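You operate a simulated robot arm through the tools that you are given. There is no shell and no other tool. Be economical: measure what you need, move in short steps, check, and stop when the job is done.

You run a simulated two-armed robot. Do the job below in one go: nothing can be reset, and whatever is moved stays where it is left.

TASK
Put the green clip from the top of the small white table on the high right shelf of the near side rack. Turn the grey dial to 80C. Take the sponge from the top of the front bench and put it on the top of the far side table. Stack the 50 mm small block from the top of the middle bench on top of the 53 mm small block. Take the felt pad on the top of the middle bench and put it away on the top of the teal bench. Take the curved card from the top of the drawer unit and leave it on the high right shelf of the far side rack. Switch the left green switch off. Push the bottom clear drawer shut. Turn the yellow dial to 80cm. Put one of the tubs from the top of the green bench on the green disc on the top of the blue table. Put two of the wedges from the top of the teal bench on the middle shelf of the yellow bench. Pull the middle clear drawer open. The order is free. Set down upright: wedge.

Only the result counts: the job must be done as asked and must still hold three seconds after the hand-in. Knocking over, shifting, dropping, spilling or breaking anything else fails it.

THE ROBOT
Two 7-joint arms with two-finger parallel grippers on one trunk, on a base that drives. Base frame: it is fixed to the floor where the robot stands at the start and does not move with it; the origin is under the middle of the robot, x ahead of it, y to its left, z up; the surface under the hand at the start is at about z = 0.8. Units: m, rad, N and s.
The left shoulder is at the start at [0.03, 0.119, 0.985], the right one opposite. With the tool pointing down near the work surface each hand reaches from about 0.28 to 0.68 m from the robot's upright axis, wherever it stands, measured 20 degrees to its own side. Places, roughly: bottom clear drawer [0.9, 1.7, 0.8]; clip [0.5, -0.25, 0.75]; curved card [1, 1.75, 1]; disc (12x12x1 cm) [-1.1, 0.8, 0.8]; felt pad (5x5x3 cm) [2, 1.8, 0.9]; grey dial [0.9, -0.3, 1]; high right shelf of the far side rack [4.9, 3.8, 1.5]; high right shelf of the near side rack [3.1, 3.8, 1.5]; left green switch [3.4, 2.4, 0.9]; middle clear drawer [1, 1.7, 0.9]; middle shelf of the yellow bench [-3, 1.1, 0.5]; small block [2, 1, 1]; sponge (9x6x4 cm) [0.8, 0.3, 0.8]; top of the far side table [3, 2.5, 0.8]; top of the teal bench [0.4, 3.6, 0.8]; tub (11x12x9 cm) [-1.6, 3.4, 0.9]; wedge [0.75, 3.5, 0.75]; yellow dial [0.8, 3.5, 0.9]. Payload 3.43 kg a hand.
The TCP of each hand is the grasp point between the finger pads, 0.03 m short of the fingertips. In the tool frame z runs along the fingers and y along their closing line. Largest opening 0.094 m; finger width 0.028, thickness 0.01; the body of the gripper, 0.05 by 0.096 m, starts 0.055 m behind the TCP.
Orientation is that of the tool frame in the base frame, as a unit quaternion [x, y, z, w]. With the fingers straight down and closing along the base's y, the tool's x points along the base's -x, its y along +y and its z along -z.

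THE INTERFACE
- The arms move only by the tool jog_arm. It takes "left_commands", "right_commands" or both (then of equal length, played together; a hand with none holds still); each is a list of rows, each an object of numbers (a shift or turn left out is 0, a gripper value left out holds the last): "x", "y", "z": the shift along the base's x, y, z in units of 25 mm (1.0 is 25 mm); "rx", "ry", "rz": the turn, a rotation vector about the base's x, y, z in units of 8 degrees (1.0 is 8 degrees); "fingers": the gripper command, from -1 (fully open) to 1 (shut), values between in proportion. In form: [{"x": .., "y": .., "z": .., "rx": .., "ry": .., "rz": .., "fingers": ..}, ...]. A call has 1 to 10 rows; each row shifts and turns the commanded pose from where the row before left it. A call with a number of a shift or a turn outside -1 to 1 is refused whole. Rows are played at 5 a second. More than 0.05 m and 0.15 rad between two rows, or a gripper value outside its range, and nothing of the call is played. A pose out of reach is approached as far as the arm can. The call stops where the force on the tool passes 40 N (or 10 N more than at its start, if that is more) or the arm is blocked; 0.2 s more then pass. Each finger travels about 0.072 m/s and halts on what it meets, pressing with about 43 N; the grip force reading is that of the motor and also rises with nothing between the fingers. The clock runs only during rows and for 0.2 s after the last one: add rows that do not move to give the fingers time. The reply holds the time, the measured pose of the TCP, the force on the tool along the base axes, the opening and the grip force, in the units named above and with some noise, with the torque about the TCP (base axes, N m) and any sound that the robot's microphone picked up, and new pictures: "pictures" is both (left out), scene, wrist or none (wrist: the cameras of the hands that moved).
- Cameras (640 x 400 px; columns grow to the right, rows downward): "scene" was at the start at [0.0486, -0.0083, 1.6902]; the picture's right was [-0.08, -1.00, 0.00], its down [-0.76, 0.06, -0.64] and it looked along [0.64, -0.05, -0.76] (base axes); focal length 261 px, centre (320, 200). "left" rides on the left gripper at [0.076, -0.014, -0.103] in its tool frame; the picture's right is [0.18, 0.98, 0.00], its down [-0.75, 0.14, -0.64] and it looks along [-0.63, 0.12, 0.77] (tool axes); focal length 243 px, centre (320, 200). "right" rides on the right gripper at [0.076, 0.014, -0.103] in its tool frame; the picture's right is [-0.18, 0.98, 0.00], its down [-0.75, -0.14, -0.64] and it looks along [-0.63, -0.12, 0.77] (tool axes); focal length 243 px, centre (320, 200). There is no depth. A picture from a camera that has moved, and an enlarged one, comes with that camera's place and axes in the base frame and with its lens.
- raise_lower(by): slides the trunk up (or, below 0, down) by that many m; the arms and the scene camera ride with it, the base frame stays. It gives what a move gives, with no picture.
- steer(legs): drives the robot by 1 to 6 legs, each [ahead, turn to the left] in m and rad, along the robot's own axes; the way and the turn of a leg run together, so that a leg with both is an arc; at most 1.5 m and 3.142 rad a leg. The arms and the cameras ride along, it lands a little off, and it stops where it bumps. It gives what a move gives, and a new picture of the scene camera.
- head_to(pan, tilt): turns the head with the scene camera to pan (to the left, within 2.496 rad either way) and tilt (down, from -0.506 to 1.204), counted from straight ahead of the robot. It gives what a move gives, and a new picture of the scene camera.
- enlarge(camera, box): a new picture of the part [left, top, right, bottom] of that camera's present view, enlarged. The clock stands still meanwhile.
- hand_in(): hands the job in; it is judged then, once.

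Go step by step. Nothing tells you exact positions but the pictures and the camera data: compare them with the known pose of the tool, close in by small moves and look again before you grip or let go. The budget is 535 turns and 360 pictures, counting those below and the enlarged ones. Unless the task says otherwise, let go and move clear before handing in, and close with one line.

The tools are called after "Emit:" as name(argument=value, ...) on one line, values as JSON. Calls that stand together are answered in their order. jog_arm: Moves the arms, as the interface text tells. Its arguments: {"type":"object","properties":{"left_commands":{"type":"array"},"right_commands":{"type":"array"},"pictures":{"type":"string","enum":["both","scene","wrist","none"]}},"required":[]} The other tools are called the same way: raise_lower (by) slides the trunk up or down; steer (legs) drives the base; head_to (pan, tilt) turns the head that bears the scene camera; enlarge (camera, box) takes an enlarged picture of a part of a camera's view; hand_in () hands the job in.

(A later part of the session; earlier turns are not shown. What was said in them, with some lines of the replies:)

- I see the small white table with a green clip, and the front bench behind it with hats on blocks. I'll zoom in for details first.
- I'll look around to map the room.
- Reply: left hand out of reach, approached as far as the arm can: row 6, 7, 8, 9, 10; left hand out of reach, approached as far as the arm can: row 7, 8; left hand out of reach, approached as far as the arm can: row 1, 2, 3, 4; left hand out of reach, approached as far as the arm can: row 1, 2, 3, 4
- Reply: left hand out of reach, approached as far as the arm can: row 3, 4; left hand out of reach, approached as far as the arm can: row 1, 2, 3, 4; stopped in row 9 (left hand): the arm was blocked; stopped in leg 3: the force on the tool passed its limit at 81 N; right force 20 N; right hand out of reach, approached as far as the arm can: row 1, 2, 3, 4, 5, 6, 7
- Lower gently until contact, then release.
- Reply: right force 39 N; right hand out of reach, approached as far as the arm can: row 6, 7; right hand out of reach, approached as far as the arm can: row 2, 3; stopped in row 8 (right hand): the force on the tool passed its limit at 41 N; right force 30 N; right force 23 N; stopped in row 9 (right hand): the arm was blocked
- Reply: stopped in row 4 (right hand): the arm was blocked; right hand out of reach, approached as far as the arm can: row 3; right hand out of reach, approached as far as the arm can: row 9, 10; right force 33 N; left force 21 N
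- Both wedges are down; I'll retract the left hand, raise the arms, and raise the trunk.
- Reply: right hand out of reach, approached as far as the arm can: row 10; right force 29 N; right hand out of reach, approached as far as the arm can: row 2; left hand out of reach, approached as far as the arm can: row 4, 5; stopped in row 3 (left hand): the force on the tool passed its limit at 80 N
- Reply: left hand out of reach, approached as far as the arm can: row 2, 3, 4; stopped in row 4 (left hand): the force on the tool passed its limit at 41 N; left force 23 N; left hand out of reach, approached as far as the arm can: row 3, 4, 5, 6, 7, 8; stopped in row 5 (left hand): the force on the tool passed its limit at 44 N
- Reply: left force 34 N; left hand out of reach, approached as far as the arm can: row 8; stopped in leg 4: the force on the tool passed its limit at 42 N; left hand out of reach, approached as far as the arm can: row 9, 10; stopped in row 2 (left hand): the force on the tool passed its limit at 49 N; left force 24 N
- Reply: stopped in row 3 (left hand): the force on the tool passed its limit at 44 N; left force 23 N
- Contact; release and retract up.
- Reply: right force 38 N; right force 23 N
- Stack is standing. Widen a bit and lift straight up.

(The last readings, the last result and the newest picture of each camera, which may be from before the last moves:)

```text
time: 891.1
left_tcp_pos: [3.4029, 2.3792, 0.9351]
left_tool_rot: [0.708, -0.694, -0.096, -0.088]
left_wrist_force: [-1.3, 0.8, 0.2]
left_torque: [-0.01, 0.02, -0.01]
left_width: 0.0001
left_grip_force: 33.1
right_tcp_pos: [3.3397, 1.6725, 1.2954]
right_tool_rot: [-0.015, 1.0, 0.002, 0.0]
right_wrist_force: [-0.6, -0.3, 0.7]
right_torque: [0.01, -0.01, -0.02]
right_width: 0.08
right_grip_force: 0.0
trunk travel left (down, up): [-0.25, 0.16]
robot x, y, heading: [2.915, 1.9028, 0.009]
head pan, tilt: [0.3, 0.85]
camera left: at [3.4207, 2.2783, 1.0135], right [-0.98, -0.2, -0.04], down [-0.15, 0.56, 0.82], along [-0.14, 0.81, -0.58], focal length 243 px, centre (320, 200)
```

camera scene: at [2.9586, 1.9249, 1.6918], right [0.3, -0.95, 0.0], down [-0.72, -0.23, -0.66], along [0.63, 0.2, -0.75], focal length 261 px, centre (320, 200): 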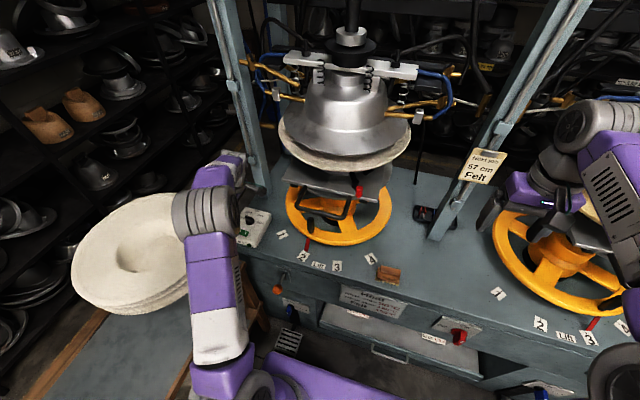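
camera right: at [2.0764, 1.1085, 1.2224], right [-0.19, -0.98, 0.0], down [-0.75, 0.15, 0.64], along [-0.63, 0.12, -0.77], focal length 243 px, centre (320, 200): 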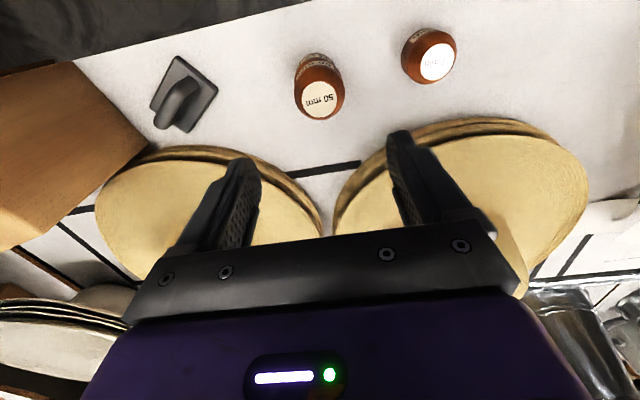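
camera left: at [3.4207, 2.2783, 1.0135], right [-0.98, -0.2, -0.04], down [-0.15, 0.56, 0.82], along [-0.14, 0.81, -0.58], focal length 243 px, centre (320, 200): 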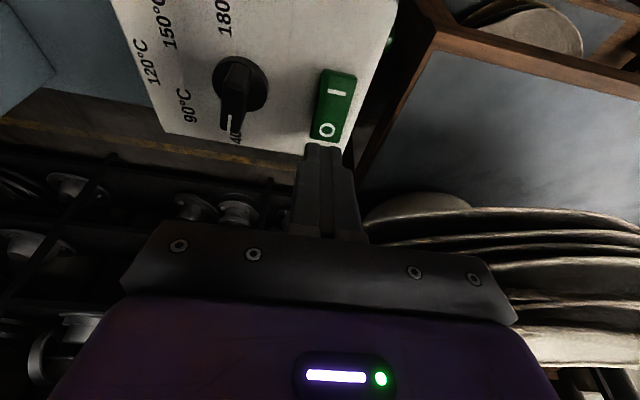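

Emit:
jog_arm(left_commands=[{"z": -0.4}, {"z": -0.3}, {"z": -0.2}, {"z": -0.2}, {}], pictures="wrist")

```text
time: 892.3
left_tcp_pos: [3.4041, 2.3788, 0.9113]
left_tool_rot: [0.708, -0.694, -0.096, -0.09]
left_wrist_force: [-1.6, 0.2, 14.7]
left_torque: [-0.05, 0.04, -0.14]
left_width: 0.0002
left_grip_force: 33.0
right_tcp_pos: [3.3382, 1.6723, 1.2961]
right_tool_rot: [-0.015, 1.0, 0.003, 0.001]
right_wrist_force: [-0.4, 1.4, 0.2]
right_torque: [-0.03, -0.01, -0.04]
right_width: 0.0795
right_grip_force: 0.0
trunk travel left (down, up): [-0.25, 0.16]
robot x, y, heading: [2.9148, 1.8992, 0.006]
head pan, tilt: [0.3, 0.85]
camera left: at [3.4211, 2.2787, 0.9885], right [-0.98, -0.2, -0.04], down [-0.15, 0.56, 0.82], along [-0.14, 0.81, -0.57], focal length 243 px, centre (320, 200)
```

left: 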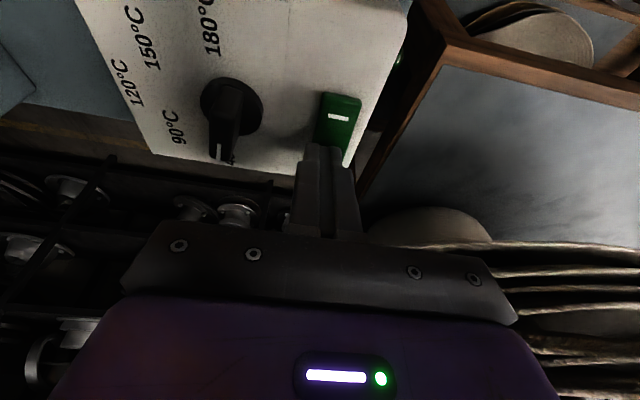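

Emit:
jog_arm(left_commands=[{"z": -0.15}, {"z": -0.15}, {}], pictures="wrist")

```text
time: 892.8
left_tcp_pos: [3.4068, 2.3831, 0.9096]
left_tool_rot: [0.708, -0.693, -0.095, -0.095]
left_wrist_force: [-5.2, -3.7, 17.1]
left_torque: [-0.19, 0.19, -0.01]
left_width: 0.0001
left_grip_force: 33.7
right_tcp_pos: [3.3379, 1.6715, 1.2954]
right_tool_rot: [-0.015, 1.0, 0.002, 0.001]
right_wrist_force: [0.0, 0.5, 0.8]
right_torque: [0.0, 0.01, 0.02]
right_width: 0.08
right_grip_force: 0.0
trunk travel left (down, up): [-0.25, 0.16]
robot x, y, heading: [2.9119, 1.9019, 0.005]
head pan, tilt: [0.3, 0.85]
stopped in row 2 (left hand): the force on the tool passed its limit at 43 N (the readings are from after the stop); the commanded pose is now the measured one
camera left: at [3.4225, 2.2809, 0.9874], right [-0.98, -0.2, -0.05], down [-0.16, 0.55, 0.82], along [-0.14, 0.81, -0.57], focal length 243 px, centre (320, 200)
```

left: 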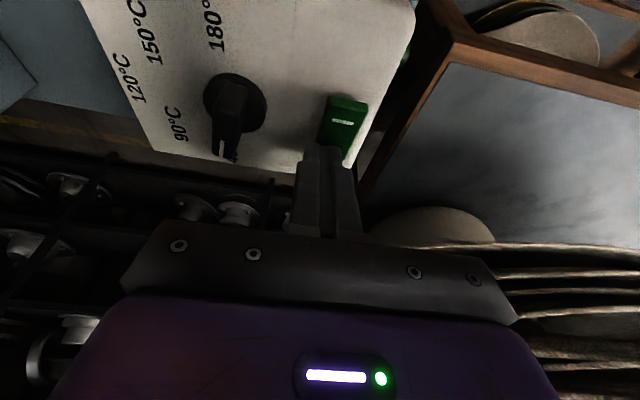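

Emit:
jog_arm(left_commands=[{"z": 0.6}, {"z": 1}, {"z": 1}, {"z": 1}, {"z": 1}, {"z": 1}, {"z": 1}, {"z": 1}, {"z": 1}, {"z": 1}], pictures="none")

Emit:
enlarge(camera="left", box=[240, 0, 400, 60])

Emit:
enlarge(camera="scene", box=[216, 200, 280, 250])

```text
time: 895.0
left_tcp_pos: [3.406, 2.3803, 1.1497]
left_tool_rot: [0.709, -0.693, -0.095, -0.093]
left_wrist_force: [0.3, 0.4, 0.4]
left_torque: [-0.01, 0.05, 0.03]
left_width: 0.0002
left_grip_force: 33.0
right_tcp_pos: [3.3398, 1.6729, 1.2963]
right_tool_rot: [-0.015, 1.0, 0.002, 0.0]
right_wrist_force: [1.2, 1.1, 0.0]
right_torque: [0.01, 0.01, 0.0]
right_width: 0.08
right_grip_force: 0.1
trunk travel left (down, up): [-0.25, 0.16]
robot x, y, heading: [2.9118, 1.904, 0.003]
head pan, tilt: [0.3, 0.85]
```

```text
4.00 times, centred on (320, 30) of left
camera zoom: at [3.4227, 2.2803, 1.2258], right [-0.98, -0.2, -0.05], down [-0.15, 0.55, 0.82], along [-0.14, 0.81, -0.57], focal length 970 px, centre (320, 880)
```

zoom: 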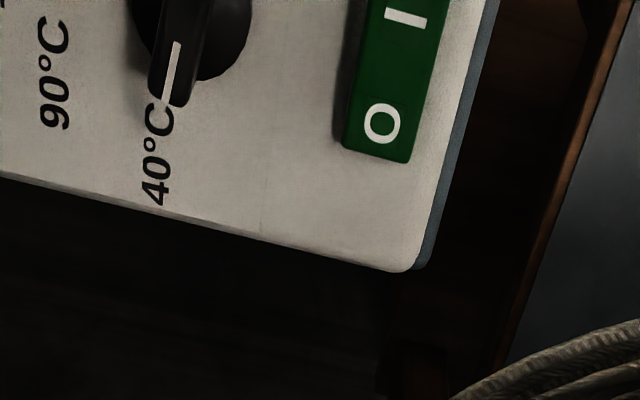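

```text
8.00 times, centred on (248, 225) of scene
camera zoom: at [2.9586, 1.9249, 1.6918], right [0.3, -0.95, 0.0], down [-0.72, -0.23, -0.66], along [0.63, 0.2, -0.75], focal length 2091 px, centre (896, 0)
```

zoom: 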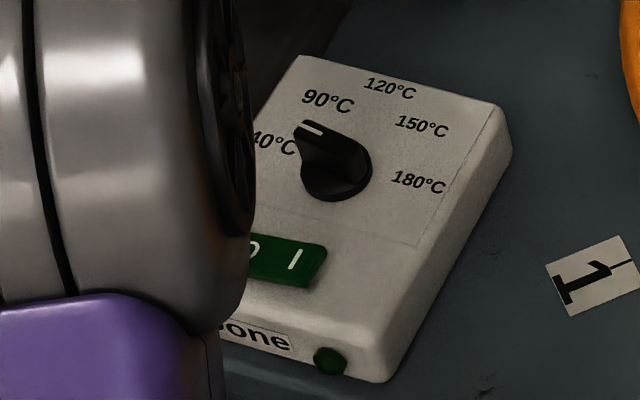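

Emit:
jog_arm(left_commands=[{"z": 1}, {"z": 0.5, "x": -0.8, "y": -0.5}, {"x": -0.9, "y": -0.5}, {"x": -0.9, "y": -0.5}, {"x": -0.9}, {"x": -0.9}], pictures="none")

Emit:
head_to(pan=-2.4, tilt=0.6)

Emit:
head_to(pan=2.0, tilt=0.6)

```text
time: 896.4
left_tcp_pos: [3.2959, 2.3447, 1.185]
left_tool_rot: [0.708, -0.693, -0.095, -0.095]
left_wrist_force: [-0.5, -0.4, -0.4]
left_torque: [0.0, -0.05, 0.0]
left_width: 0.0001
left_grip_force: 32.9
right_tcp_pos: [3.339, 1.6726, 1.2971]
right_tool_rot: [-0.015, 1.0, 0.002, 0.001]
right_wrist_force: [0.3, -0.2, -0.3]
right_torque: [0.0, -0.02, -0.01]
right_width: 0.0799
right_grip_force: 0.0
trunk travel left (down, up): [-0.25, 0.16]
robot x, y, heading: [2.9169, 1.9024, 0.004]
head pan, tilt: [0.3, 0.85]
```

```text
time: 898.8
left_tcp_pos: [3.2959, 2.3448, 1.186]
left_tool_rot: [0.709, -0.692, -0.096, -0.093]
left_wrist_force: [0.1, 0.0, -0.8]
left_torque: [0.02, 0.05, 0.01]
left_width: 0.0001
left_grip_force: 33.0
right_tcp_pos: [3.3398, 1.6719, 1.2958]
right_tool_rot: [-0.015, 1.0, 0.002, 0.0]
right_wrist_force: [-0.6, -0.4, 0.7]
right_torque: [-0.02, 0.01, 0.0]
right_width: 0.0802
right_grip_force: 0.0
trunk travel left (down, up): [-0.25, 0.16]
robot x, y, heading: [2.9121, 1.9058, 0.008]
head pan, tilt: [-2.4, 0.6]
camera scene: at [2.8196, 1.8415, 1.7127], right [-0.68, 0.73, 0.0], down [0.41, 0.38, -0.83], along [-0.6, -0.56, -0.56], focal length 261 px, centre (320, 200)
```

scene: 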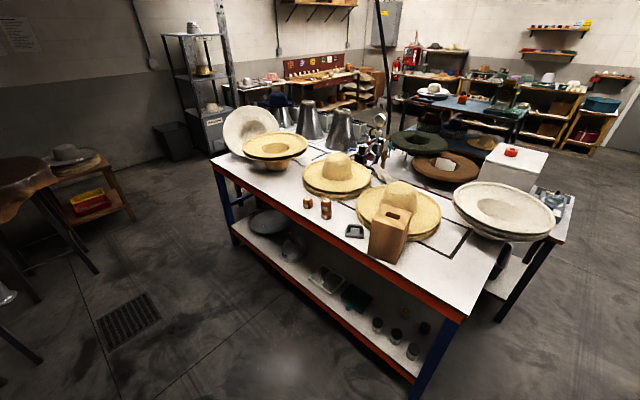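

```text
time: 902.4
left_tcp_pos: [3.2964, 2.3443, 1.1856]
left_tool_rot: [0.709, -0.693, -0.095, -0.093]
left_wrist_force: [0.9, 0.0, 0.0]
left_torque: [-0.02, 0.01, 0.0]
left_width: 0.0
left_grip_force: 32.7
right_tcp_pos: [3.3387, 1.6717, 1.2953]
right_tool_rot: [-0.015, 1.0, 0.002, -0.001]
right_wrist_force: [0.1, -0.5, 0.3]
right_torque: [0.0, 0.01, 0.02]
right_width: 0.0796
right_grip_force: 0.0
trunk travel left (down, up): [-0.25, 0.16]
robot x, y, heading: [2.9163, 1.9046, 0.01]
head pan, tilt: [2.0, 0.6]
camera scene: at [2.8471, 1.9818, 1.7127], right [0.91, 0.42, 0.0], down [0.24, -0.51, -0.83], along [-0.35, 0.75, -0.56], focal length 261 px, centre (320, 200)
```

scene: 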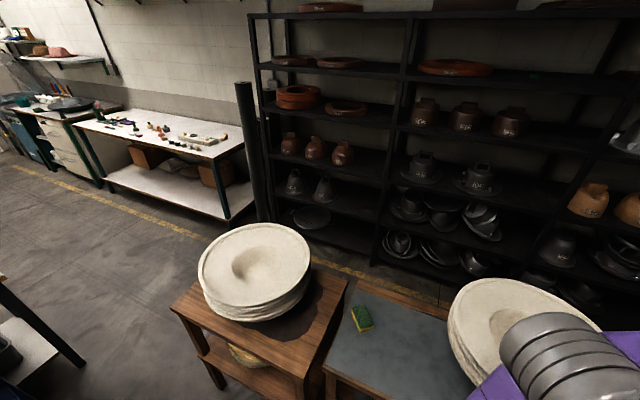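

The stack, the sponge and the clip are all where I left them, the green switch is off, and both hands are clear. I'm handing in now.

Emit:
hand_in()

```text
The job is handed in.
```

I finished all twelve parts of the job and handed it in. My hands brushed the racks twice while driving (81 N and 42 N); nothing looked displaced in the pictures afterwards, but I couldn't confirm it exactly.
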